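You operate a simulated robot arm through the tools that you are given. There is no shell and no other tool.

You run a simulated robot arm. Do the job below in one go: nothing can be reset, and whatever is moved stays where it is left.

## Task
Clamp the short profile in the jig and screw the bracket into the corner.
Fine: profile and bracket lie on the bench; red lever tight; the black hex key fits, put it back in its holder.

It is judged by the outcome, as a careful person would: the job done as asked, and still so three seconds after it is handed in. It fails if anything else is knocked over, pushed out of place, dropped, spilled or broken.

## Robot
A 7-joint arm with a three-finger gripper, fixed in place. Base frame: the origin is on the floor under the middle of its stand, x ahead of it, y to its left, z up; the work surface is at about z = 74. Lengths are in cm, angles in rad, forces in N, time in s.
It reaches about 134.2 cm from its shoulder. Its first joint turns from -2.897 to 2.897 rad. Payload 2.69 kg.
The tool frame sits at the grasp point between the pads (the TCP): z along the fingers, y along the line on which they close. The tips reach 3 cm beyond it. The gripper opens to 12.8 cm; its body begins 11.7 cm behind the TCP.
Orientation is that of the tool frame in the base frame, as [roll, pitch, yaw] about the fixed x, y, z axes, in that order (R = Rz(yaw) Ry(pitch) Rx(roll)). With the fingers straight down and closing along the base's y, the tool's x points along the base's -x, its y along +y and its z along -z.

## Interface
- The arm moves only by the tool step_arm. Its argument "steps" is a list of rows, each a list of 6 numbers: the shift along the tool's x, y, z in cm, then the turn, a rotation vector about the tool's x, y, z in rad. In form: [[x, y, z, ax, ay, az], ...]. A call has 1 to 20 rows; each row is the pose to reach, as a shift and turn from the pose commanded when the call began, along the tool's axes at that moment. "hand" is the finger opening in cm, from 0 to 12.8, set as the call begins (left out, the last holds). A row lasts 0.2 s, in which the tool goes at most 5 cm and 0.15 rad; a call with a longer step from one row to the next is refused whole, and so is a gripper value outside its range. Where a pose cannot be reached the arm comes as near as it can. A force on the tool above 80 N (or 10 N above the force at the start of the call, whichever is more), or a blocked arm, ends the call early, and 0.2 s more pass. Each finger travels about 12.7 cm/s and halts on what it meets, pressing with about 25 N; the grip force reading is that of the motor and also rises with nothing between the fingers. The clock runs only during rows and for 0.2 s after the last one: add rows that repeat a pose to give the fingers time. The reply holds the time, the measured pose of the TCP, the force on the tool along the base axes, the opening and the grip force, in the units named above and with some noise, with the torque about the TCP (base axes, N m) and any sound that the robot's microphone picked up.
- Cameras (640 x 400 px; columns grow to the right, rows downward): "scene" is fixed at [22.1, 65.29, 151.17]; the picture's right is [-0.54, -0.84, 0.00], its down [-0.68, 0.43, -0.60] and it looks along [0.50, -0.32, -0.80] (base axes); focal length 262 px, centre (320, 200). "wrist" rides on the gripper at [5.8, 5.4, -13.1] in the tool frame; the picture's right is [-0.68, 0.74, 0.00], its down [-0.62, -0.57, -0.55] and it looks along [-0.40, -0.37, 0.84] (tool axes); focal length 234 px, centre (320, 200). There is no depth. A picture from a camera that has moved, and an enlarged one, comes with that camera's place and axes in the base frame and with its lens.
- capture(camera): a new picture of that camera. It takes no simulated time.
- move_column(by): moves the trunk up (or, below 0, down) by that many cm; the arm rides with it, the base frame stays. It gives what a move gives, with no picture.
- enlarge(camera, box): a new picture of the part [left, top, right, bottom] of that camera's present view, enlarged. It takes no simulated time.
- hand_in(): hands the job in; it is judged then, once.

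Places have to be worked out from the pictures, the camera data and where the tool is seen. Open the gripper and draw the arm clear of the work before you hand the job in, unless the task says otherwise.

The tools are called by a JSON object that holds its "fn" and its "kwargs". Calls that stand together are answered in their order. step_arm: Moves the arm, as the interface text tells. Its arguments: {"type":"object","properties":{"steps":{"type":"array","items":{"type":"array","items":{"type":"number"}}},"hand":{"type":"number"}},"required":["steps"]} The other tools are called the same way: move_column (by) moves the trunk up or down; capture (camera) takes a picture; enlarge (camera, box) takes an enlarged picture of a part of a camera's view; hand_in () hands the job in.

At the start:

```text
clock: 0.0
tool_pos: [63.09, 5.56, 111.54]
ee_rot: [-3.141, -0.001, -3.14]
contact_force: [0.9, -0.4, 0.7]
wrist_torque: [-0.01, 0.0, -0.04]
width: 12.8
grasp_force: 0.1
trunk travel left (down, up): [-15.0, 20.0]
```

scene: 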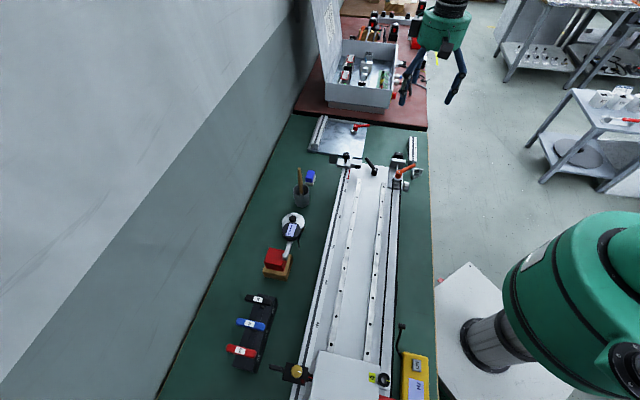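
wrist: 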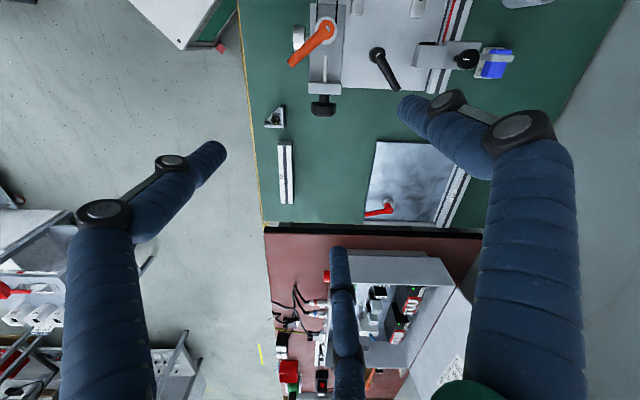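

I start by looking closely at the scene: the jig with the red lever seems to be on the metal plate, the short profile and bracket beside it, and the hex keys in a holder by the wall. I take enlarged views before moving anything.

{"fn": "enlarge", "kwargs": {"camera": "scene", "box": [290, 100, 450, 200]}}

{"fn": "enlarge", "kwargs": {"camera": "wrist", "box": [240, 80, 480, 230]}}

{"fn": "enlarge", "kwargs": {"camera": "scene", "box": [210, 270, 338, 390]}}

{"fn": "enlarge", "kwargs": {"camera": "scene", "box": [240, 160, 368, 280]}}

```text
4.00 times, centred on (370, 150) of scene
camera zoom: at [22.1, 65.29, 151.17], right [-0.54, -0.84, 0.0], down [-0.68, 0.43, -0.6], along [0.5, -0.32, -0.8], focal length 1049 px, centre (120, 400)
```

zoom: 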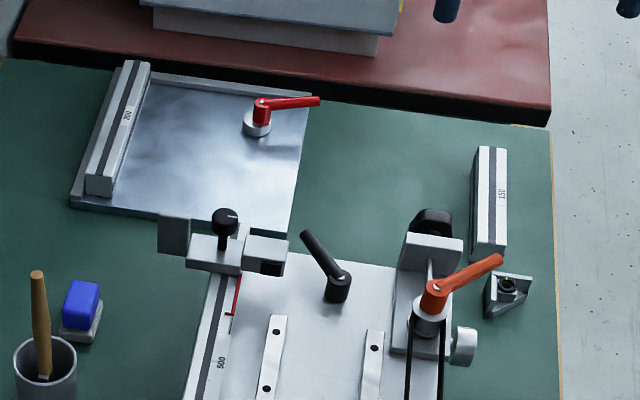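

```text
2.67 times, centred on (360, 155) of wrist
camera zoom: at [57.34, 11.06, 124.62], right [0.68, 0.74, 0.0], down [0.62, -0.57, 0.55], along [0.4, -0.37, -0.84], focal length 624 px, centre (213, 320)
```

zoom: 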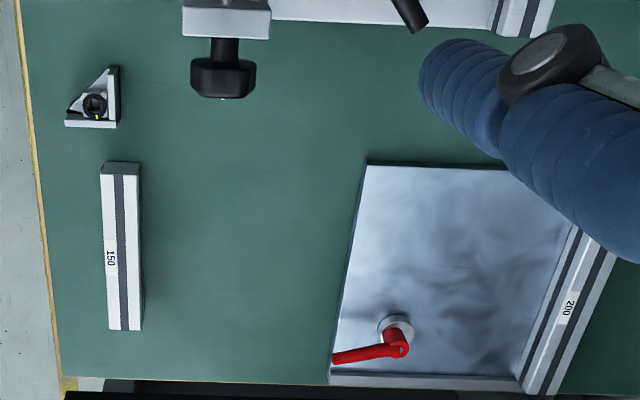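

```text
3.33 times, centred on (274, 330) of scene
camera zoom: at [22.1, 65.29, 151.17], right [-0.54, -0.84, 0.0], down [-0.68, 0.43, -0.6], along [0.5, -0.32, -0.8], focal length 874 px, centre (473, -233)
```

zoom: 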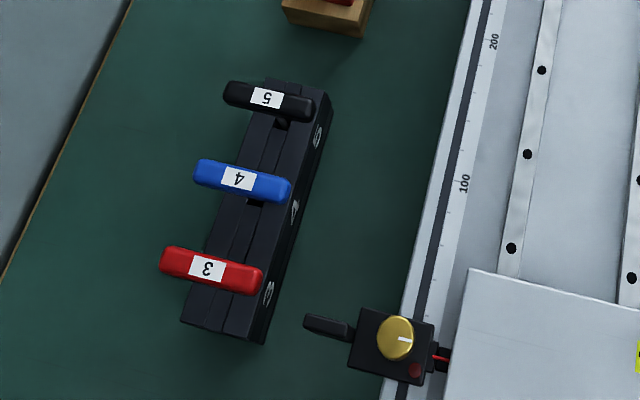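

```text
3.33 times, centred on (304, 220) of scene
camera zoom: at [22.1, 65.29, 151.17], right [-0.54, -0.84, 0.0], down [-0.68, 0.43, -0.6], along [0.5, -0.32, -0.8], focal length 874 px, centre (373, 133)
```

zoom: 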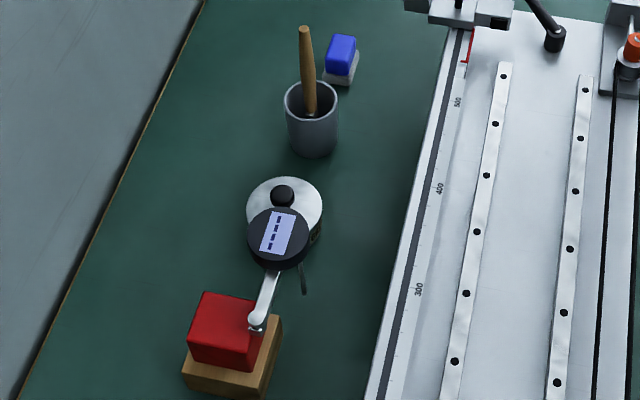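

The 150 profile lies right of the plate-jig, the bracket with its screw next to it, and the bench runs at about -45° to the base axes. Before planning grasps I want to see how the three fingers close, so I close them in free air and look.

{"fn": "step_arm", "kwargs": {"steps": [[0, 0, 0, 0, 0, 0], [0, 0, 0, 0, 0, 0], [0, 0, 0, 0, 0, 0], [0, 0, 0, 0, 0, 0]], "hand": 3}}

{"fn": "capture", "kwargs": {"camera": "wrist"}}

{"fn": "enlarge", "kwargs": {"camera": "scene", "box": [380, 0, 508, 120]}}

```text
clock: 1.0
tool_pos: [63.06, 5.64, 111.6]
ee_rot: [3.14, 0.0, -3.141]
contact_force: [-0.7, 0.0, -0.4]
wrist_torque: [0.01, 0.04, 0.0]
width: 2.99
grasp_force: 0.0
trunk travel left (down, up): [-15.0, 20.0]
```

```text
taken
camera wrist: at [57.34, 11.06, 124.62], right [0.68, 0.74, 0.0], down [0.62, -0.57, 0.55], along [0.4, -0.37, -0.84], focal length 234 px, centre (320, 200)
```

wrist: 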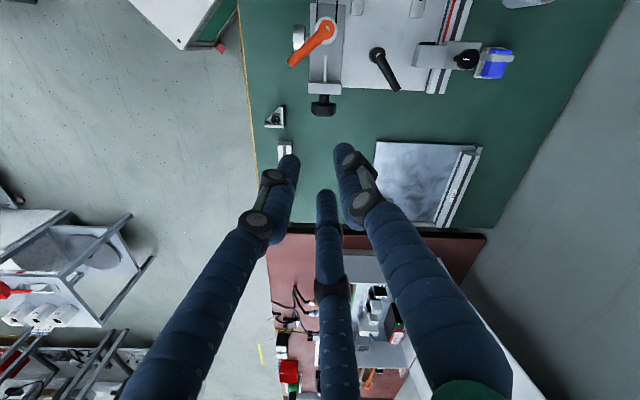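

```text
3.33 times, centred on (444, 60) of scene
camera zoom: at [22.1, 65.29, 151.17], right [-0.54, -0.84, 0.0], down [-0.68, 0.43, -0.6], along [0.5, -0.32, -0.8], focal length 874 px, centre (-93, 667)
```

zoom: 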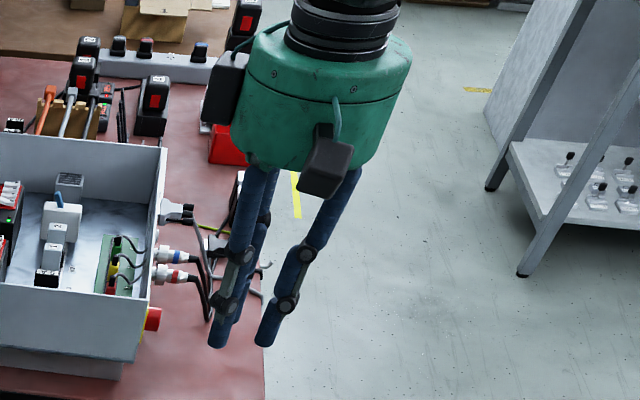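

The gripper works like a three-jaw chuck (thumb on +y, two fingers towards ±x, -y). Now I move above the plate jig, turning the tool 45° to line up with the bench, to look at the jig closely.

{"fn": "step_arm", "kwargs": {"steps": [[-3.42, 0.62, 2.09, 0, 0, 0.112], [-6.84, 1.25, 4.17, 0, 0, 0.224], [-10.26, 1.87, 6.26, 0, 0, 0.336], [-13.68, 2.49, 8.34, 0, 0, 0.448], [-17.1, 3.11, 10.43, 0, 0, 0.56], [-20.52, 3.74, 12.51, 0, 0, 0.672], [-23.94, 4.36, 14.6, 0, 0, 0.784], [-23.94, 4.36, 14.6, 0, 0, 0.784]]}}

{"fn": "capture", "kwargs": {"camera": "wrist"}}

```text
clock: 2.8
tool_pos: [87.13, 9.87, 96.85]
ee_rot: [-3.141, 0.0, 2.355]
contact_force: [0.5, -0.4, -0.7]
wrist_torque: [-0.02, 0.04, 0.0]
width: 3.01
grasp_force: 0.0
trunk travel left (down, up): [-15.0, 20.0]
```

```text
taken
camera wrist: at [86.85, 17.85, 109.86], right [1.0, 0.04, 0.0], down [0.04, -0.84, 0.55], along [0.02, -0.55, -0.84], focal length 234 px, centre (320, 200)
```

wrist: 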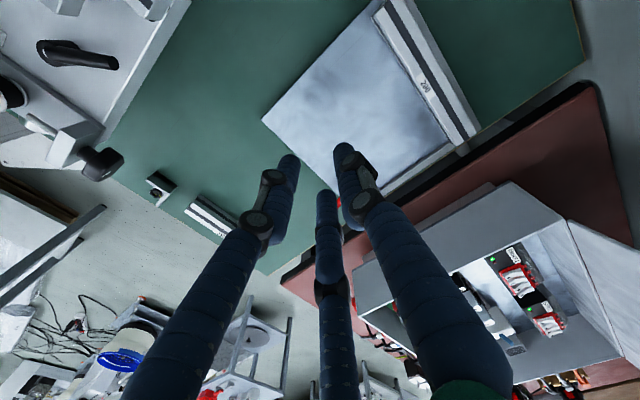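

The fingers hide the red lever from here. I shift the tool to bring the lever and corner into the upper half of the wrist view.

{"fn": "step_arm", "kwargs": {"steps": [[-3.36, -1.24, 0, 0, 0, 0], [-6.72, -2.47, 0, 0, 0, 0], [-10.08, -3.7, 0, 0, 0, 0], [-13.44, -4.94, 0, 0, 0, 0], [-13.44, -4.94, 0, 0, 0, 0]]}}

{"fn": "capture", "kwargs": {"camera": "wrist"}}

{"fn": "enlarge", "kwargs": {"camera": "wrist", "box": [200, 0, 440, 150]}}

```text
clock: 4.0
tool_pos: [93.26, -3.01, 96.84]
ee_rot: [3.14, 0.001, 2.359]
contact_force: [0.6, 0.2, -0.2]
wrist_torque: [0.04, 0.03, 0.01]
width: 3.01
grasp_force: 0.1
trunk travel left (down, up): [-15.0, 20.0]
```

```text
taken
camera wrist: at [92.95, 4.9, 109.98], right [1.0, 0.04, 0.0], down [0.04, -0.84, 0.55], along [0.02, -0.55, -0.84], focal length 234 px, centre (320, 200)
```

wrist: 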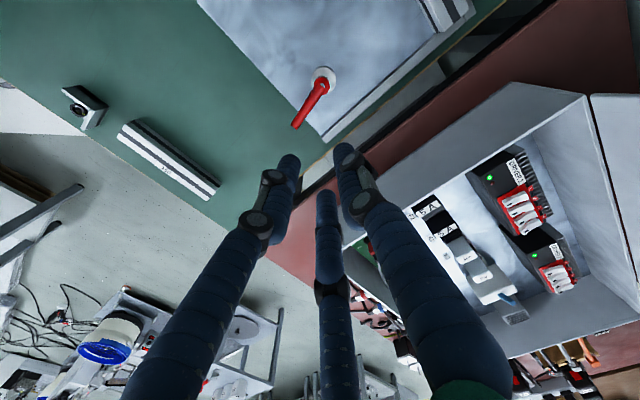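

```text
2.67 times, centred on (320, 75) of wrist
camera zoom: at [92.95, 4.9, 109.98], right [1.0, 0.04, 0.0], down [0.04, -0.84, 0.55], along [0.02, -0.55, -0.84], focal length 624 px, centre (320, 533)
```

zoom: 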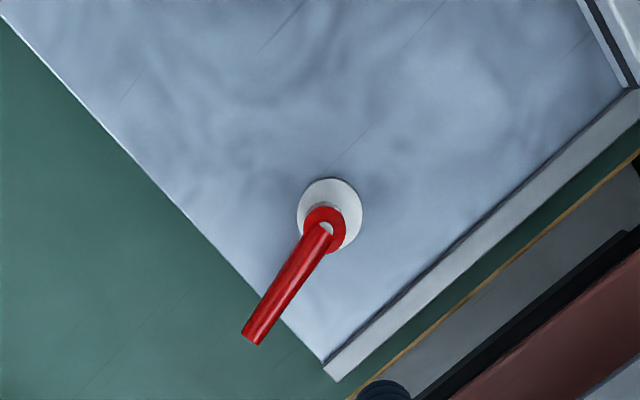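

The lever sits on an eccentric disc about 5.5 cm from the fence's inner face, leaving room for the 3 cm profile between disc and fence, its end against the fixed 200 profile. Next I look closely at the bracket and the 150 profile.

{"fn": "step_arm", "kwargs": {"steps": [[2.64, -4.06, 0, 0, 0, 0], [5.29, -8.11, 0, 0, 0, 0], [7.93, -12.17, 0, 0, 0, 0], [10.57, -16.23, 0, 0, 0, 0], [13.21, -20.29, 0, 0, 0, 0], [15.86, -24.34, 0, 0, 0, 0], [18.5, -28.4, 0, 0, 0, 0], [18.5, -28.4, 0, 0, 0, 0]]}}

{"fn": "capture", "kwargs": {"camera": "wrist"}}

{"fn": "enlarge", "kwargs": {"camera": "wrist", "box": [240, 0, 480, 150]}}

```text
clock: 5.8
tool_pos: [59.77, -9.93, 96.96]
ee_rot: [3.141, 0.001, 2.358]
contact_force: [-0.3, -0.6, -0.3]
wrist_torque: [0.02, -0.06, 0.03]
width: 2.99
grasp_force: 0.0
trunk travel left (down, up): [-15.0, 20.0]
```

```text
taken
camera wrist: at [59.55, -1.98, 110.0], right [1.0, 0.04, 0.0], down [0.04, -0.84, 0.55], along [0.02, -0.55, -0.84], focal length 234 px, centre (320, 200)
```

wrist: 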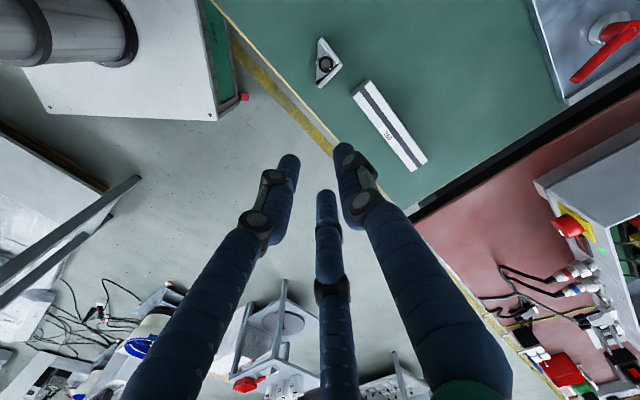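

```text
2.67 times, centred on (360, 75) of wrist
camera zoom: at [59.55, -1.98, 110.0], right [1.0, 0.04, 0.0], down [0.04, -0.84, 0.55], along [0.02, -0.55, -0.84], focal length 624 px, centre (213, 533)
```

zoom: 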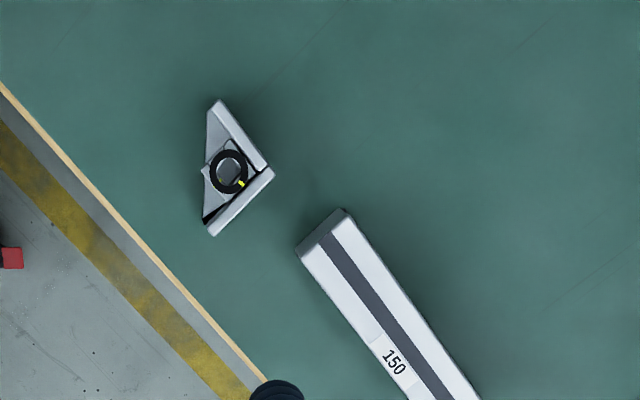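

{"fn": "enlarge", "kwargs": {"camera": "wrist", "box": [306, 30, 354, 96]}}

{"fn": "enlarge", "kwargs": {"camera": "scene", "box": [395, 125, 443, 185]}}

{"fn": "enlarge", "kwargs": {"camera": "scene", "box": [302, 110, 378, 165]}}

```text
6.06 times, centred on (330, 63) of wrist
camera zoom: at [59.55, -1.98, 110.0], right [1.0, 0.04, 0.0], down [0.04, -0.84, 0.55], along [0.02, -0.55, -0.84], focal length 1419 px, centre (259, 1030)
```

zoom: 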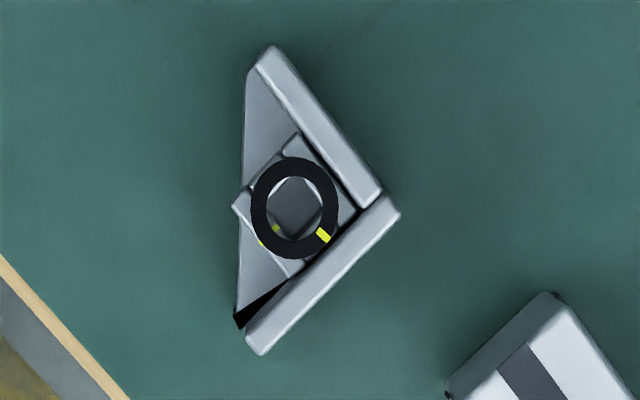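

```text
6.67 times, centred on (419, 155) of scene
camera zoom: at [22.1, 65.29, 151.17], right [-0.54, -0.84, 0.0], down [-0.68, 0.43, -0.6], along [0.5, -0.32, -0.8], focal length 1748 px, centre (-340, 500)
```

zoom: 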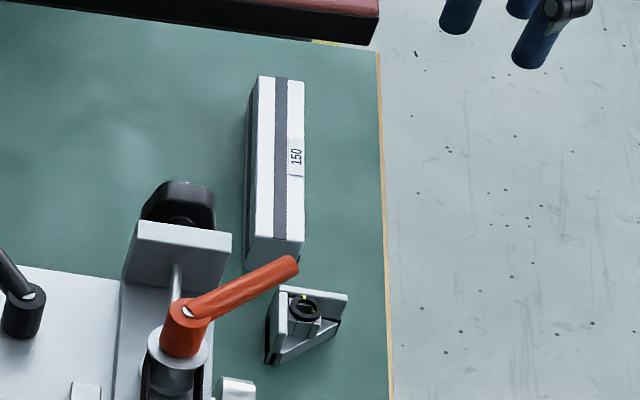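

```text
7.27 times, centred on (340, 138) of scene
camera zoom: at [22.1, 65.29, 151.17], right [-0.54, -0.84, 0.0], down [-0.68, 0.43, -0.6], along [0.5, -0.32, -0.8], focal length 1907 px, centre (174, 654)
```

zoom: 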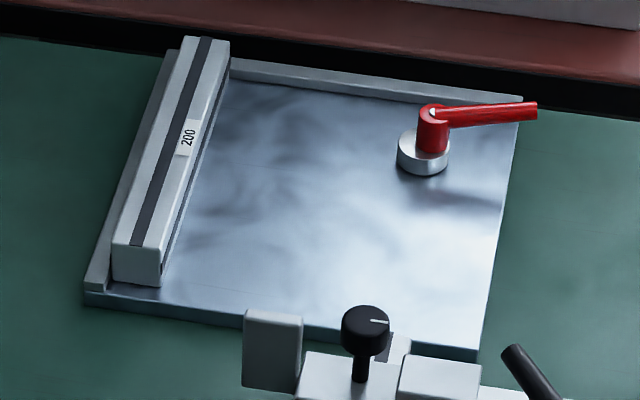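

The bracket's outer faces already point towards +e1/+e2 (the jig corner's orientation), with a vertical hex socket ringed in black with a yellow mark. I open the hand to 7 cm and look at the fingertips to understand contact geometry.

{"fn": "step_arm", "kwargs": {"steps": [[0, 0, 0, 0, 0, 0], [0, 0, 0, 0, 0, 0], [0, 0, 0, 0, 0, 0]], "hand": 8}}

{"fn": "capture", "kwargs": {"camera": "wrist"}}

{"fn": "capture", "kwargs": {"camera": "scene"}}

```text
clock: 6.6
tool_pos: [59.97, -10.03, 96.83]
ee_rot: [3.141, 0.001, 2.358]
contact_force: [0.3, -0.2, -0.2]
wrist_torque: [0.03, 0.0, 0.02]
width: 8.0
grasp_force: 0.1
trunk travel left (down, up): [-15.0, 20.0]
```

```text
taken
camera wrist: at [59.67, -1.97, 109.96], right [1.0, 0.04, 0.0], down [0.04, -0.84, 0.55], along [0.02, -0.55, -0.84], focal length 234 px, centre (320, 200)
```

wrist: 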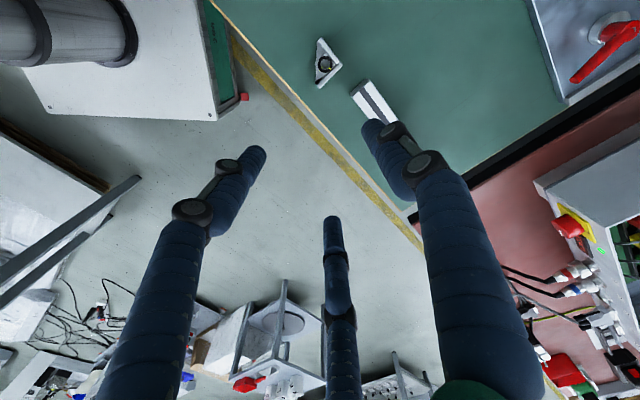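

```text
taken
```

scene: 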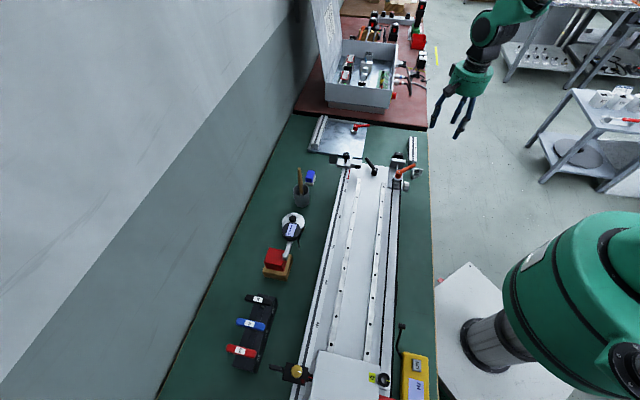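

The fingertips sit at 120° around the TCP at radius about width/2 + 0.95. Now I put the wrist camera right over the 150 profile to measure it accurately.

{"fn": "step_arm", "kwargs": {"steps": [[-4.24, 0.47, 0, 0, 0, 0], [-8.49, 0.94, 0, 0, 0, 0], [-12.73, 1.41, 0, 0, 0, 0], [-12.73, 1.41, 0, 0, 0, 0]]}}

{"fn": "enlarge", "kwargs": {"camera": "wrist", "box": [240, 0, 400, 100]}}

```text
clock: 7.6
tool_pos: [70.25, -18.12, 96.83]
ee_rot: [-3.14, -0.001, 2.357]
contact_force: [-0.2, 0.4, -1.0]
wrist_torque: [0.07, 0.08, -0.01]
width: 8.0
grasp_force: 0.1
trunk travel left (down, up): [-15.0, 20.0]
```

```text
4.00 times, centred on (320, 50) of wrist
camera zoom: at [69.93, -10.08, 110.0], right [1.0, 0.04, 0.0], down [0.04, -0.84, 0.55], along [0.02, -0.55, -0.84], focal length 937 px, centre (320, 800)
```

zoom: 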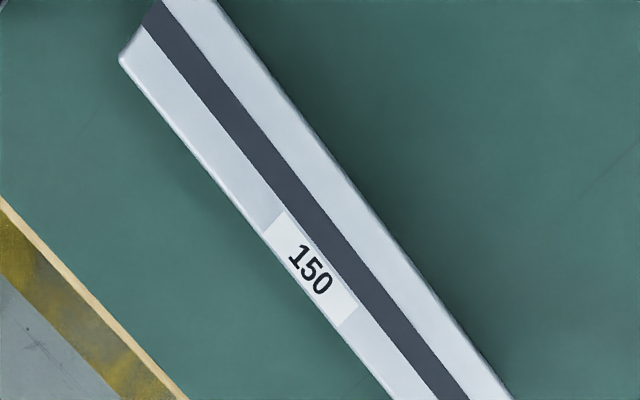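

{"fn": "enlarge", "kwargs": {"camera": "wrist", "box": [220, 0, 428, 130]}}

```text
3.08 times, centred on (324, 65) of wrist
camera zoom: at [69.93, -10.08, 110.0], right [1.0, 0.04, 0.0], down [0.04, -0.84, 0.55], along [0.02, -0.55, -0.84], focal length 720 px, centre (308, 615)
```

zoom: 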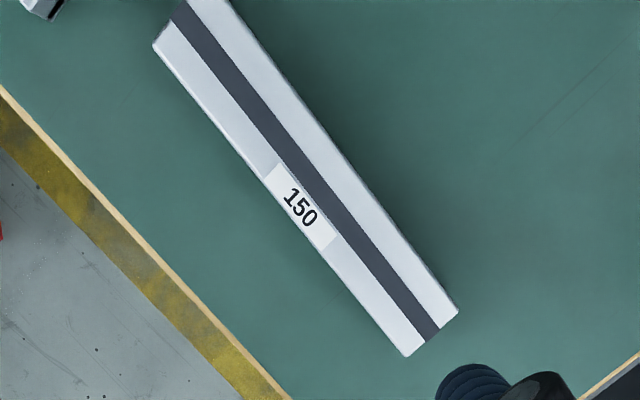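

From this overhead view I place the profile's centre at about (70.4, -11.5), top near z 76.7, direction about -45°. I descend to just above it, offset so all three fingers meet it together, and check.

{"fn": "step_arm", "kwargs": {"steps": [[1.52, 1.33, 2.5, 0, 0, 0], [3.04, 2.67, 5.5, 0, 0, 0], [4.56, 4.0, 8.5, 0, 0, 0], [4.56, 4.0, 11.5, 0, 0, 0], [4.56, 4.0, 13.8, 0, 0, 0], [4.56, 4.0, 13.8, 0, 0, 0]], "hand": 10}}

{"fn": "capture", "kwargs": {"camera": "wrist"}}

{"fn": "enlarge", "kwargs": {"camera": "scene", "box": [380, 110, 460, 170]}}

```text
clock: 9.0
tool_pos: [69.41, -12.28, 83.16]
ee_rot: [-3.141, 0.0, 2.357]
contact_force: [0.8, -0.6, -0.6]
wrist_torque: [0.01, 0.04, -0.02]
width: 10.0
grasp_force: 0.1
trunk travel left (down, up): [-15.0, 20.0]
```

```text
taken
camera wrist: at [69.21, -4.17, 96.13], right [1.0, 0.04, 0.0], down [0.04, -0.84, 0.55], along [0.02, -0.55, -0.84], focal length 234 px, centre (320, 200)
```

wrist: 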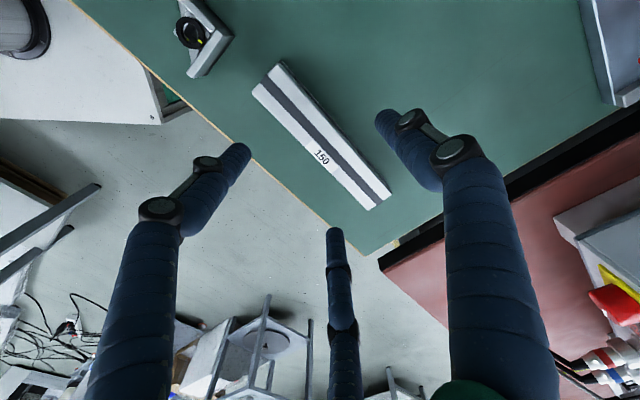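

```text
6.67 times, centred on (420, 140) of scene
camera zoom: at [22.1, 65.29, 151.17], right [-0.54, -0.84, 0.0], down [-0.68, 0.43, -0.6], along [0.5, -0.32, -0.8], focal length 1748 px, centre (-347, 600)
```

zoom: 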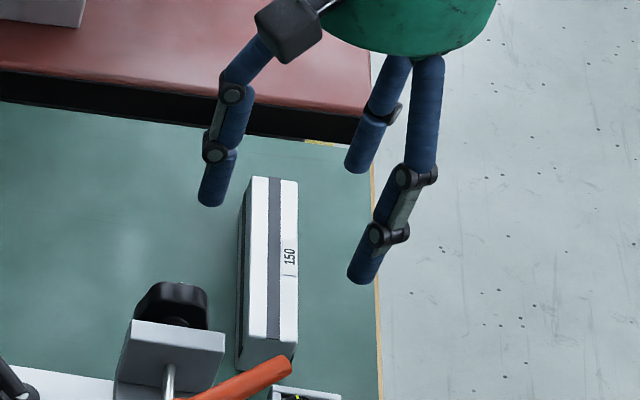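

The profile measures out at the same place from this nearer view, so I correct by a few millimetres and lower the open fingers around it to 1 cm above the bench.

{"fn": "step_arm", "kwargs": {"steps": [[-0.3, 0.23, 1.5, 0, 0, 0], [-0.3, 0.23, 3.0, 0, 0, 0], [-0.3, 0.23, 4.2, 0, 0, 0], [-0.3, 0.23, 5.1, 0, 0, 0], [-0.3, 0.23, 5.1, 0, 0, 0]]}}

{"fn": "capture", "kwargs": {"camera": "wrist"}}

{"fn": "enlarge", "kwargs": {"camera": "scene", "box": [380, 110, 460, 170]}}

```text
clock: 10.2
tool_pos: [69.86, -12.11, 77.98]
ee_rot: [-3.141, 0.001, 2.357]
contact_force: [0.1, 1.4, -0.1]
wrist_torque: [0.0, 0.03, 0.0]
width: 10.02
grasp_force: 0.0
trunk travel left (down, up): [-15.0, 20.0]
```

```text
taken
camera wrist: at [69.62, -4.13, 91.03], right [1.0, 0.04, 0.0], down [0.04, -0.84, 0.55], along [0.02, -0.55, -0.84], focal length 234 px, centre (320, 200)
```

wrist: 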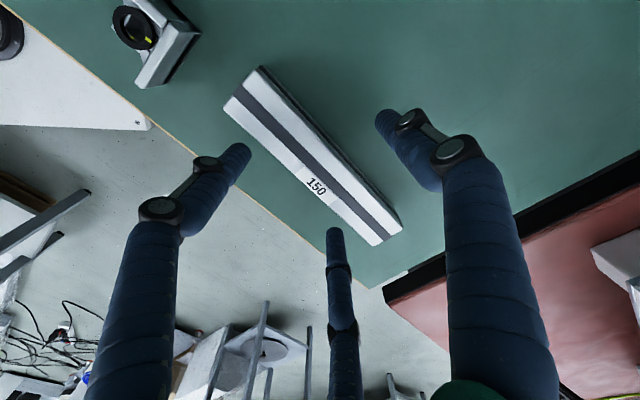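

```text
6.67 times, centred on (420, 140) of scene
camera zoom: at [22.1, 65.29, 151.17], right [-0.54, -0.84, 0.0], down [-0.68, 0.43, -0.6], along [0.5, -0.32, -0.8], focal length 1748 px, centre (-347, 600)
```

zoom: 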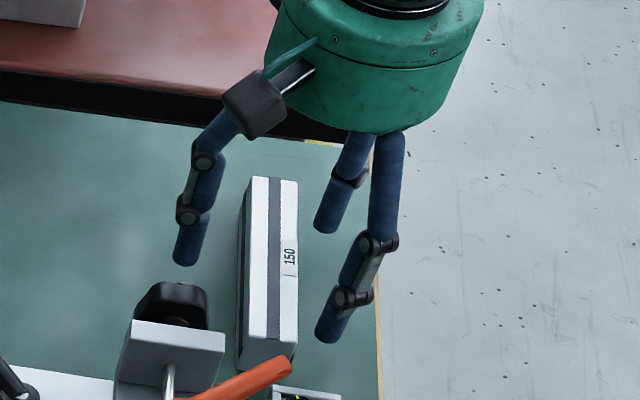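

The fingers straddle the profile well. I close them on it.

{"fn": "step_arm", "kwargs": {"steps": [[0, 0, 0, 0, 0, 0], [0, 0, 0, 0, 0, 0], [0, 0, 0, 0, 0, 0], [0, 0, 0, 0, 0, 0]], "hand": 2.5}}

{"fn": "capture", "kwargs": {"camera": "wrist"}}

{"fn": "enlarge", "kwargs": {"camera": "scene", "box": [380, 110, 460, 170]}}

```text
clock: 11.2
tool_pos: [69.82, -11.97, 77.99]
ee_rot: [3.142, 0.0, 2.358]
contact_force: [1.0, -0.2, 0.6]
wrist_torque: [0.04, -0.05, 0.07]
width: 4.4
grasp_force: 25.1
trunk travel left (down, up): [-15.0, 20.0]
```

```text
taken
camera wrist: at [69.6, -4.13, 91.03], right [1.0, 0.04, 0.0], down [0.04, -0.84, 0.55], along [0.02, -0.55, -0.84], focal length 234 px, centre (320, 200)
```

wrist: 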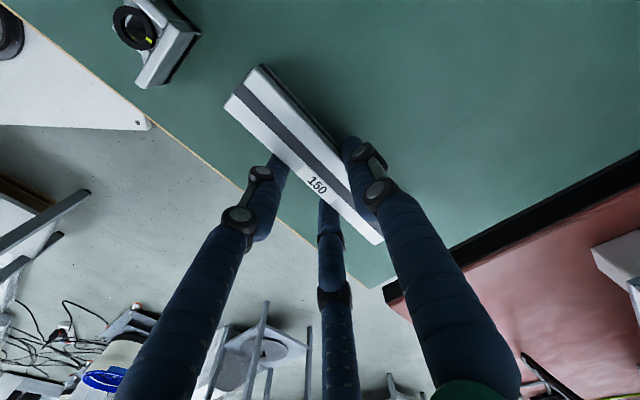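

```text
6.67 times, centred on (420, 140) of scene
camera zoom: at [22.1, 65.29, 151.17], right [-0.54, -0.84, 0.0], down [-0.68, 0.43, -0.6], along [0.5, -0.32, -0.8], focal length 1748 px, centre (-347, 600)
```

zoom: 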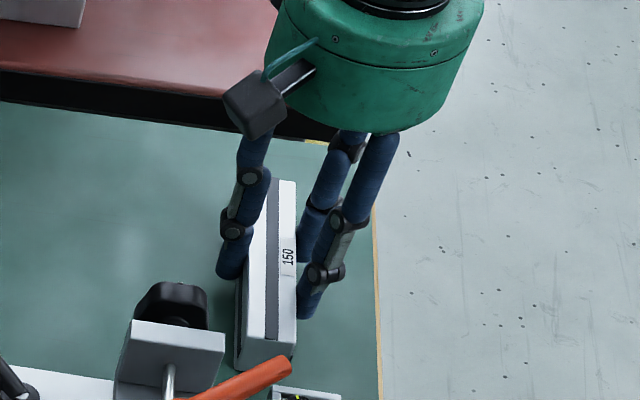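

Width 4.4 with 25 N: the profile is gripped. I lift it straight up 14 cm and check it hangs securely.

{"fn": "step_arm", "kwargs": {"steps": [[0, 0, -1, 0, 0, 0], [0, 0, -2.5, 0, 0, 0], [0, 0, -5, 0, 0, 0], [0, 0, -8, 0, 0, 0], [0, 0, -11, 0, 0, 0], [0, 0, -14, 0, 0, 0], [0, 0, -14, 0, 0, 0]]}}

{"fn": "capture", "kwargs": {"camera": "wrist"}}

{"fn": "enlarge", "kwargs": {"camera": "scene", "box": [380, 70, 476, 140]}}

```text
clock: 12.8
tool_pos: [69.88, -12.09, 92.18]
ee_rot: [3.141, 0.001, 2.357]
contact_force: [-1.8, -0.4, -1.2]
wrist_torque: [0.02, -0.01, -0.01]
width: 4.38
grasp_force: 24.6
trunk travel left (down, up): [-15.0, 20.0]
```

```text
taken
camera wrist: at [69.55, -4.04, 105.23], right [1.0, 0.04, 0.0], down [0.04, -0.84, 0.55], along [0.02, -0.55, -0.84], focal length 234 px, centre (320, 200)
```

wrist: 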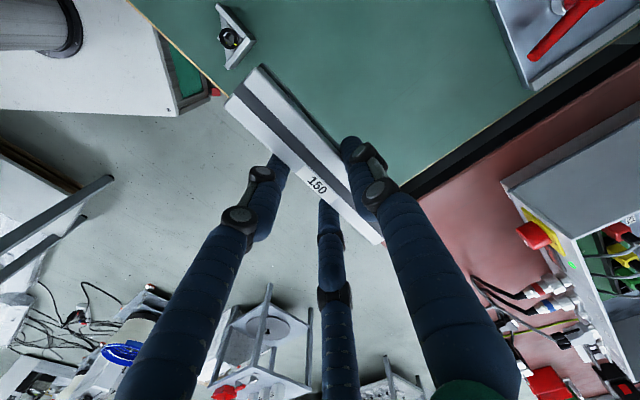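

```text
5.71 times, centred on (428, 105) of scene
camera zoom: at [22.1, 65.29, 151.17], right [-0.54, -0.84, 0.0], down [-0.68, 0.43, -0.6], along [0.5, -0.32, -0.8], focal length 1498 px, centre (-297, 743)
```

zoom: 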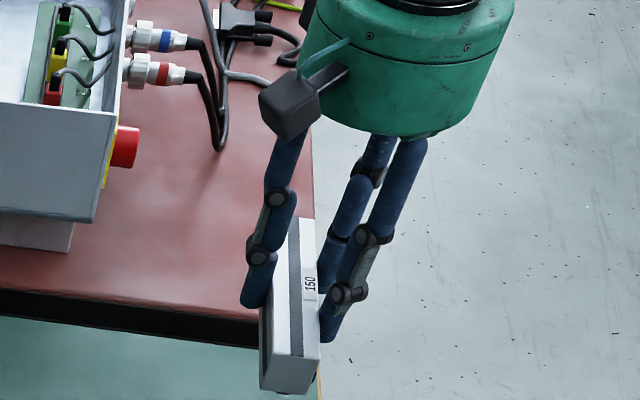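

The profile holds firmly. I carry it towards the jig while turning it 90°, so that it runs along the far fence with the thumb on the lever side, staying high to look at the jig first.

{"fn": "step_arm", "kwargs": {"steps": [[-0.891, 2.664, -0.25, 0, 0, -0.1309], [-1.782, 5.328, -0.5, 0, 0, -0.2618], [-2.673, 7.993, -0.75, 0, 0, -0.3927], [-3.563, 10.657, -1.0, 0, 0, -0.5236], [-4.454, 13.321, -1.25, 0, 0, -0.6545], [-5.345, 15.985, -1.5, 0, 0, -0.7854], [-6.236, 18.649, -1.75, 0, 0, -0.9163], [-7.127, 21.313, -2.0, 0, 0, -1.0472], [-8.018, 23.978, -2.25, 0, 0, -1.1781], [-8.908, 26.642, -2.5, 0, 0, -1.309], [-9.799, 29.306, -2.75, 0, 0, -1.4399], [-10.69, 31.97, -3.0, 0, 0, -1.5708], [-10.69, 31.97, -3.0, 0, 0, -1.5708]]}}

{"fn": "capture", "kwargs": {"camera": "wrist"}}

{"fn": "capture", "kwargs": {"camera": "scene"}}

```text
clock: 15.6
tool_pos: [100.09, 3.18, 95.04]
ee_rot: [-3.141, 0.0, -2.352]
contact_force: [0.4, -0.8, -1.5]
wrist_torque: [-0.06, 0.01, 0.0]
width: 4.39
grasp_force: 25.4
trunk travel left (down, up): [-15.0, 20.0]
```

```text
taken
camera wrist: at [92.26, 2.74, 108.11], right [-0.05, 1.0, 0.0], down [0.84, 0.04, 0.55], along [0.55, 0.02, -0.84], focal length 234 px, centre (320, 200)
```

wrist: 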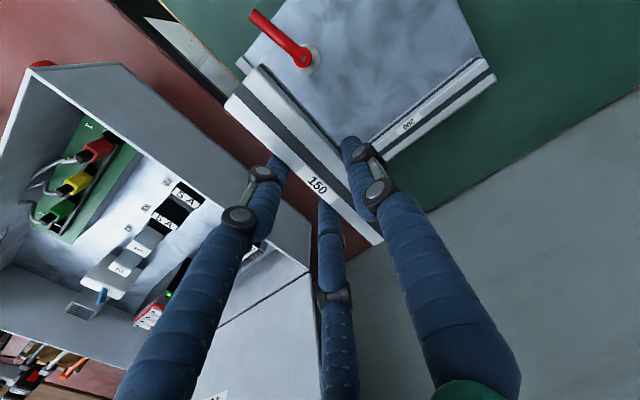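

```text
taken
```

scene: 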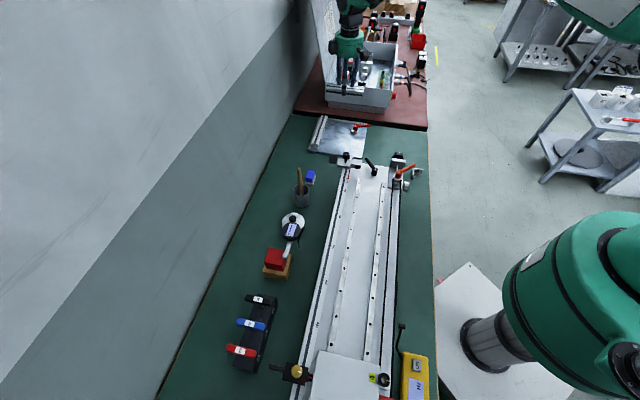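

I can see the jig past the held profile. I enlarge the wrist view on the jig and the scene view on the corner to measure fence and disc.

{"fn": "enlarge", "kwargs": {"camera": "wrist", "box": [220, 0, 516, 185]}}

{"fn": "enlarge", "kwargs": {"camera": "scene", "box": [300, 106, 380, 156]}}

```text
2.16 times, centred on (368, 92) of wrist
camera zoom: at [92.26, 2.74, 108.11], right [-0.05, 1.0, 0.0], down [0.84, 0.04, 0.55], along [0.55, 0.02, -0.84], focal length 506 px, centre (216, 432)
```

zoom: 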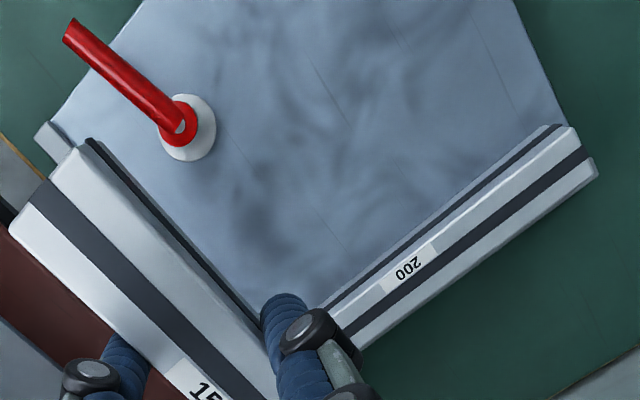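

```text
8.00 times, centred on (340, 131) of scene
camera zoom: at [22.1, 65.29, 151.17], right [-0.54, -0.84, 0.0], down [-0.68, 0.43, -0.6], along [0.5, -0.32, -0.8], focal length 2097 px, centre (160, 752)
```

zoom: 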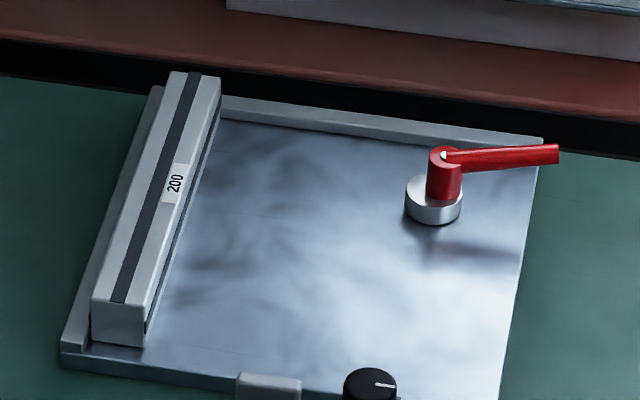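

{"fn": "enlarge", "kwargs": {"camera": "scene", "box": [320, 112, 352, 132]}}

{"fn": "enlarge", "kwargs": {"camera": "scene", "box": [342, 116, 374, 136]}}

{"fn": "enlarge", "kwargs": {"camera": "scene", "box": [304, 136, 336, 156]}}

```text
16.00 times, centred on (336, 122) of scene
camera zoom: at [22.1, 65.29, 151.17], right [-0.54, -0.84, 0.0], down [-0.68, 0.43, -0.6], along [0.5, -0.32, -0.8], focal length 4195 px, centre (64, 1448)
```

zoom: 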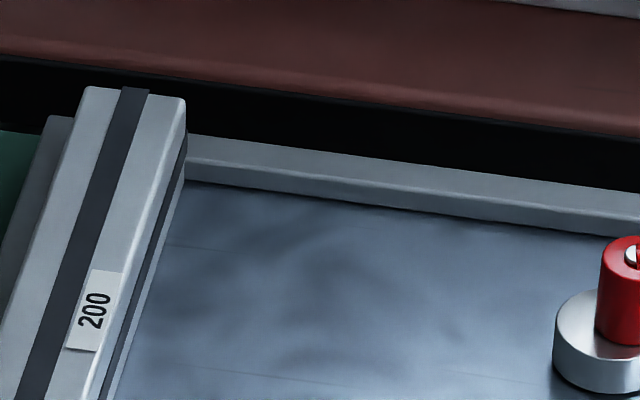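

```text
16.00 times, centred on (358, 126) of scene
camera zoom: at [22.1, 65.29, 151.17], right [-0.54, -0.84, 0.0], down [-0.68, 0.43, -0.6], along [0.5, -0.32, -0.8], focal length 4195 px, centre (-288, 1384)
```

zoom: 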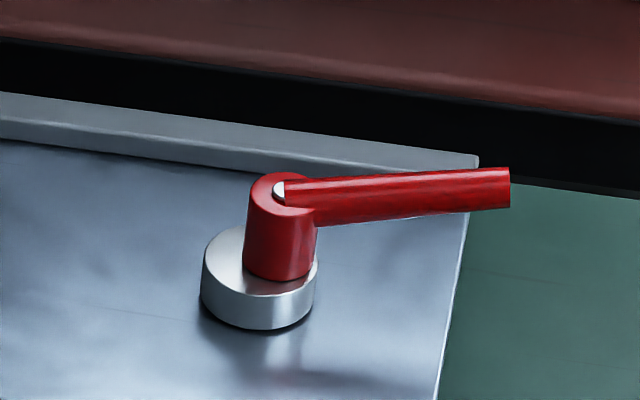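

```text
16.00 times, centred on (320, 146) of scene
camera zoom: at [22.1, 65.29, 151.17], right [-0.54, -0.84, 0.0], down [-0.68, 0.43, -0.6], along [0.5, -0.32, -0.8], focal length 4195 px, centre (320, 1064)
```

zoom: 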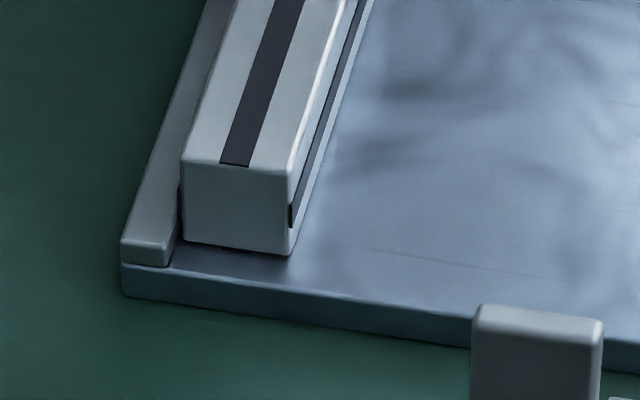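

The fence is about 1 cm tall on a plate about 1 cm thick, so the fingertips will just clear it. I enlarge the held profile to measure exactly how it sits in the hand.

{"fn": "enlarge", "kwargs": {"camera": "wrist", "box": [210, 50, 402, 260]}}

{"fn": "enlarge", "kwargs": {"camera": "wrist", "box": [230, 0, 390, 100]}}

```text
1.90 times, centred on (306, 155) of wrist
camera zoom: at [92.26, 2.74, 108.11], right [-0.05, 1.0, 0.0], down [0.84, 0.04, 0.55], along [0.55, 0.02, -0.84], focal length 446 px, centre (347, 286)
```

zoom: 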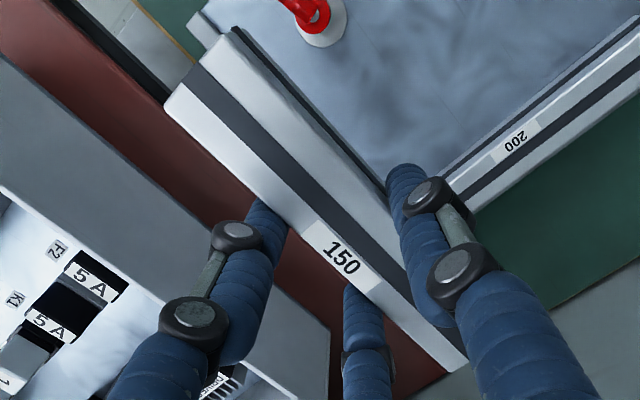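

```text
4.00 times, centred on (310, 50) of wrist
camera zoom: at [92.26, 2.74, 108.11], right [-0.05, 1.0, 0.0], down [0.84, 0.04, 0.55], along [0.55, 0.02, -0.84], focal length 937 px, centre (360, 800)
```

zoom: 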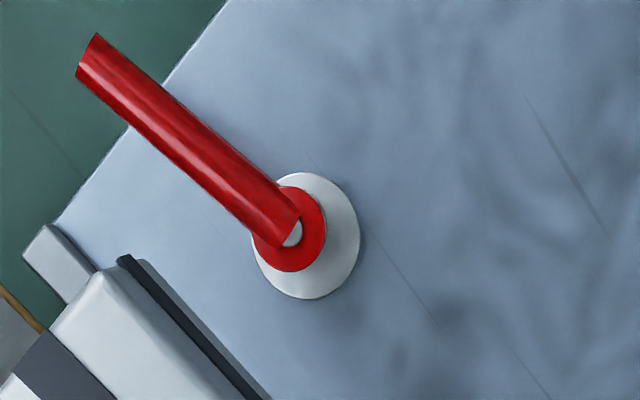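

The held profile sits about 0.66 cm towards the thumb in the hand, its bottom about 4.65 cm below the TCP. I put the jig corner near (106.9, 6.85), so I lower towards the slot between fence and disc, stopping a few centimetres above to check.

{"fn": "step_arm", "kwargs": {"steps": [[0.1, -0.5, 3, 0, 0, 0], [0.2, -1.0, 6, 0, 0, 0], [0.2, -1.0, 9, 0, 0, 0], [0.2, -1.0, 11.5, 0, 0, 0], [0.2, -1.0, 11.5, 0, 0, 0]]}}

{"fn": "capture", "kwargs": {"camera": "wrist"}}

{"fn": "enlarge", "kwargs": {"camera": "scene", "box": [300, 86, 396, 156]}}

```text
clock: 16.8
tool_pos: [100.45, 2.25, 83.64]
ee_rot: [3.14, 0.0, -2.353]
contact_force: [0.9, 0.0, -1.8]
wrist_torque: [-0.05, 0.02, 0.0]
width: 4.39
grasp_force: 24.8
trunk travel left (down, up): [-15.0, 20.0]
```

```text
taken
camera wrist: at [92.74, 1.93, 96.65], right [-0.04, 1.0, 0.0], down [0.84, 0.04, 0.55], along [0.55, 0.02, -0.84], focal length 234 px, centre (320, 200)
```

wrist: 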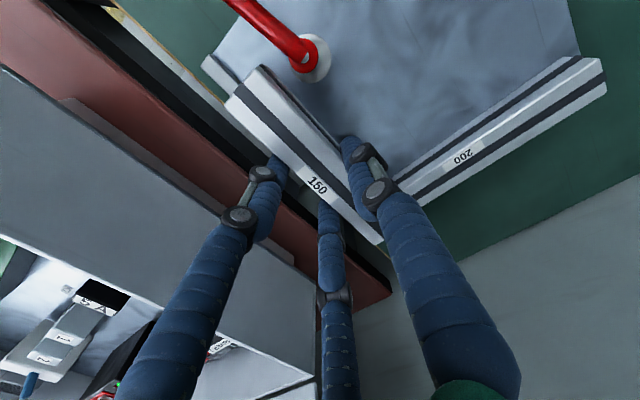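

```text
5.71 times, centred on (348, 121) of scene
camera zoom: at [22.1, 65.29, 151.17], right [-0.54, -0.84, 0.0], down [-0.68, 0.43, -0.6], along [0.5, -0.32, -0.8], focal length 1498 px, centre (160, 651)
```

zoom: 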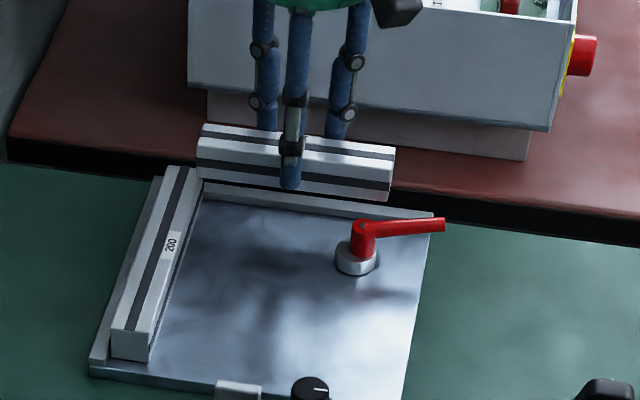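

The profile hangs just above its slot. I enlarge to compare the profile's direction with the fence's precisely.

{"fn": "enlarge", "kwargs": {"camera": "scene", "box": [326, 100, 382, 135]}}

{"fn": "enlarge", "kwargs": {"camera": "wrist", "box": [190, 0, 420, 144]}}

```text
11.43 times, centred on (354, 118) of scene
camera zoom: at [22.1, 65.29, 151.17], right [-0.54, -0.84, 0.0], down [-0.68, 0.43, -0.6], along [0.5, -0.32, -0.8], focal length 2996 px, centre (-69, 1143)
```

zoom: 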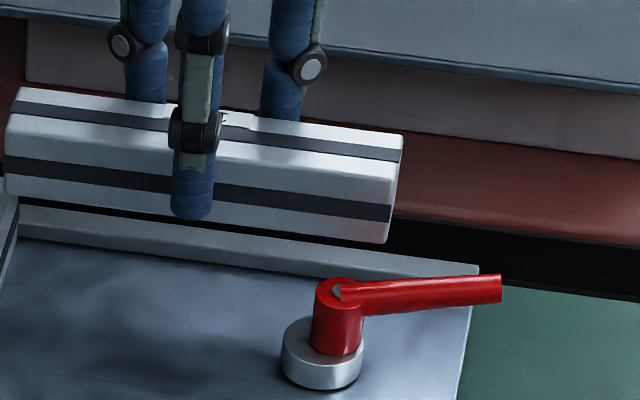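

```text
2.78 times, centred on (305, 72) of wrist
camera zoom: at [92.74, 1.93, 96.65], right [-0.04, 1.0, 0.0], down [0.84, 0.04, 0.55], along [0.55, 0.02, -0.84], focal length 650 px, centre (362, 556)
```

zoom: 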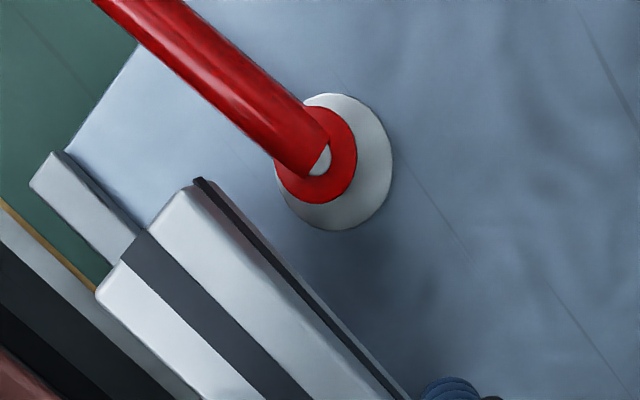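

Profile and fence are parallel within half a degree; I judge about 0.3 cm clearance to the fence, 0.5 cm to the disc and 0.4 cm to the 200 profile. I nudge 0.1 cm away from the fence and lower until the bottom is just above the plate.

{"fn": "step_arm", "kwargs": {"steps": [[0, 0.1, 1.0, 0, 0, 0], [0, 0.1, 2.0, 0, 0, 0], [0, 0.1, 2.8, 0, 0, 0], [0, 0.1, 3.4, 0, 0, 0], [0, 0.1, 3.4, 0, 0, 0]]}}

{"fn": "capture", "kwargs": {"camera": "wrist"}}

{"fn": "enlarge", "kwargs": {"camera": "scene", "box": [326, 100, 382, 135]}}

```text
clock: 18.0
tool_pos: [100.51, 2.3, 80.42]
ee_rot: [-3.14, 0.002, -2.355]
contact_force: [3.9, -2.7, 16.8]
wrist_torque: [0.07, 0.07, -0.05]
width: 4.42
grasp_force: 24.9
trunk travel left (down, up): [-15.0, 20.0]
```

```text
taken
camera wrist: at [92.7, 1.98, 93.41], right [-0.04, 1.0, 0.0], down [0.83, 0.04, 0.55], along [0.55, 0.02, -0.83], focal length 234 px, centre (320, 200)
```

wrist: 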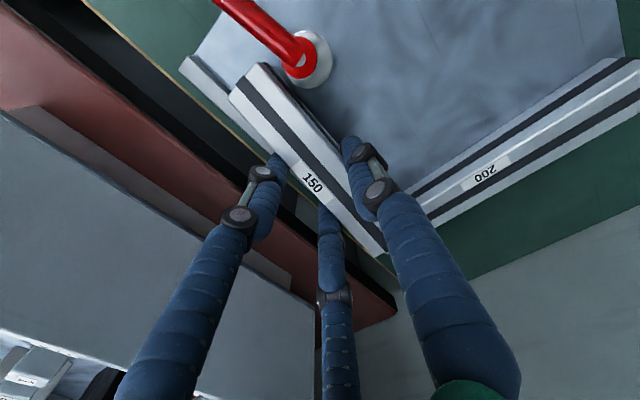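

```text
11.43 times, centred on (354, 118) of scene
camera zoom: at [22.1, 65.29, 151.17], right [-0.54, -0.84, 0.0], down [-0.68, 0.43, -0.6], along [0.5, -0.32, -0.8], focal length 2996 px, centre (-69, 1143)
```

zoom: 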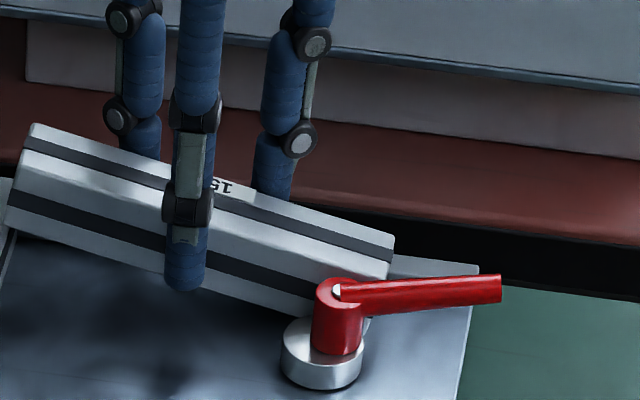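

The reading of 17 N and the picture show the profile's left end has caught on something and the profile tilted in the grip. I stop and look closely at the left end before moving.

{"fn": "enlarge", "kwargs": {"camera": "scene", "box": [316, 104, 348, 124]}}

{"fn": "enlarge", "kwargs": {"camera": "wrist", "box": [220, 40, 420, 265]}}

```text
16.00 times, centred on (332, 114) of scene
camera zoom: at [22.1, 65.29, 151.17], right [-0.54, -0.84, 0.0], down [-0.68, 0.43, -0.6], along [0.5, -0.32, -0.8], focal length 4195 px, centre (128, 1576)
```

zoom: 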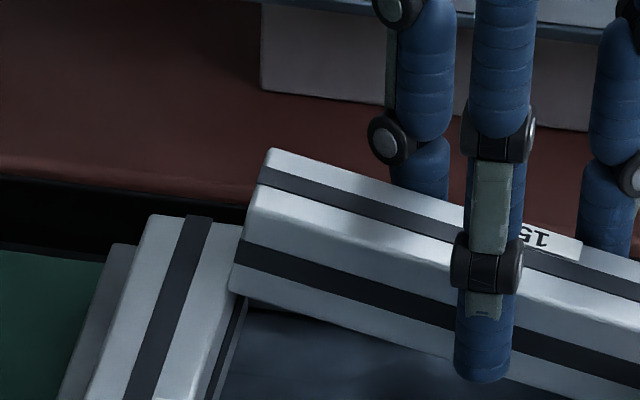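

```text
1.78 times, centred on (320, 152) of wrist
camera zoom: at [92.7, 1.98, 93.41], right [-0.04, 1.0, 0.0], down [0.83, 0.04, 0.55], along [0.55, 0.02, -0.83], focal length 416 px, centre (320, 284)
```

zoom: 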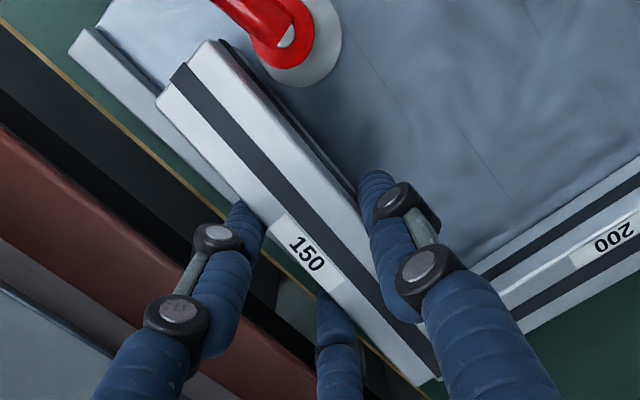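

The left end landed on the inner top edge of the 200 profile, so my margin there was too small. I raise, shift 1 cm away from the 200 profile (tool +x), and look again.

{"fn": "step_arm", "kwargs": {"steps": [[0, 0, -0.5, 0, 0, 0], [0, 0, -1.5, 0, 0, 0], [0, 0, -2.5, 0, 0, 0], [0.5, 0, -2.5, 0, 0, 0], [1.0, 0, -2.5, 0, 0, 0], [1.0, 0, -2.5, 0, 0, 0]]}}

{"fn": "enlarge", "kwargs": {"camera": "scene", "box": [316, 94, 380, 134]}}

{"fn": "enlarge", "kwargs": {"camera": "wrist", "box": [180, 0, 420, 150]}}

```text
clock: 19.4
tool_pos: [99.83, 1.38, 82.71]
ee_rot: [3.141, -0.001, -2.355]
contact_force: [-0.1, 0.3, -2.0]
wrist_torque: [-0.02, -0.06, 0.0]
width: 4.36
grasp_force: 25.3
trunk travel left (down, up): [-15.0, 20.0]
```

```text
10.00 times, centred on (348, 114) of scene
camera zoom: at [22.1, 65.29, 151.17], right [-0.54, -0.84, 0.0], down [-0.68, 0.43, -0.6], along [0.5, -0.32, -0.8], focal length 2622 px, centre (40, 1060)
```

zoom: 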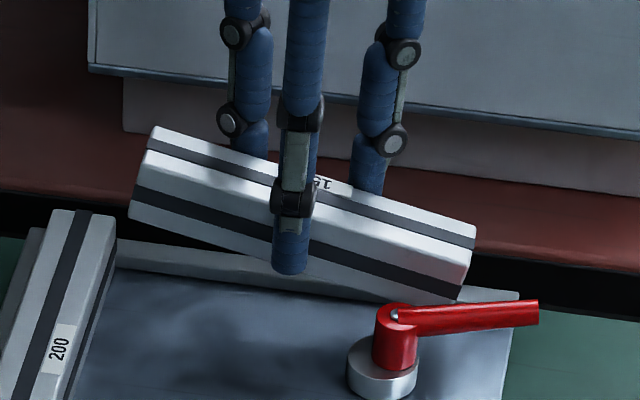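

```text
2.67 times, centred on (300, 75) of wrist
camera zoom: at [91.97, 1.22, 95.68], right [-0.04, 1.0, 0.0], down [0.84, 0.04, 0.55], along [0.55, 0.02, -0.84], focal length 624 px, centre (373, 533)
```

zoom: 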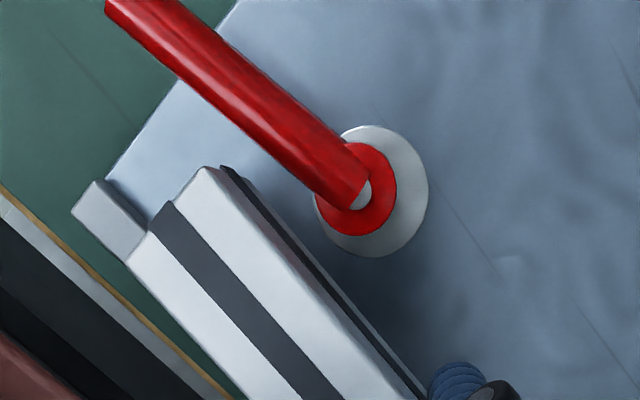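

The profile is tilted about 9° with its left end up, but it lies in the gap between fence and disc and clears the 200 profile now. I lower slowly so the right end meets the plate and the profile turns level in the grip.

{"fn": "step_arm", "kwargs": {"steps": [[0, 0, 0.8, 0, 0, 0], [0, 0, 1.6, 0, 0, 0], [0, 0, 2.1, 0, 0, 0], [0, 0, 2.4, 0, 0, 0], [0, 0, 2.4, 0, 0, 0]]}}

{"fn": "enlarge", "kwargs": {"camera": "scene", "box": [316, 94, 380, 134]}}

```text
clock: 20.6
tool_pos: [99.79, 1.51, 80.3]
ee_rot: [-3.14, 0.0, -2.355]
contact_force: [-0.4, -0.3, 7.7]
wrist_torque: [-0.35, 0.6, 0.02]
width: 4.37
grasp_force: 25.4
trunk travel left (down, up): [-15.0, 20.0]
```

```text
10.00 times, centred on (348, 114) of scene
camera zoom: at [22.1, 65.29, 151.17], right [-0.54, -0.84, 0.0], down [-0.68, 0.43, -0.6], along [0.5, -0.32, -0.8], focal length 2622 px, centre (40, 1060)
```

zoom: 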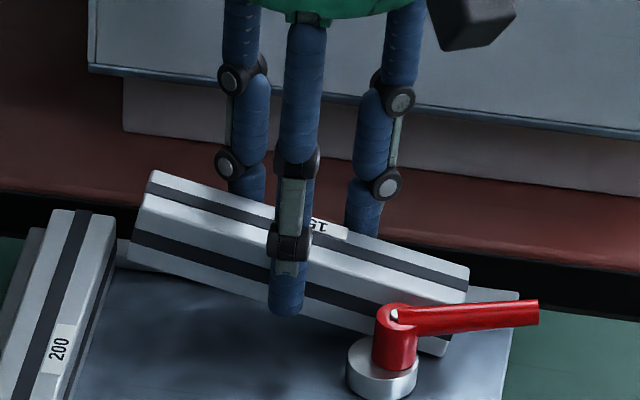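

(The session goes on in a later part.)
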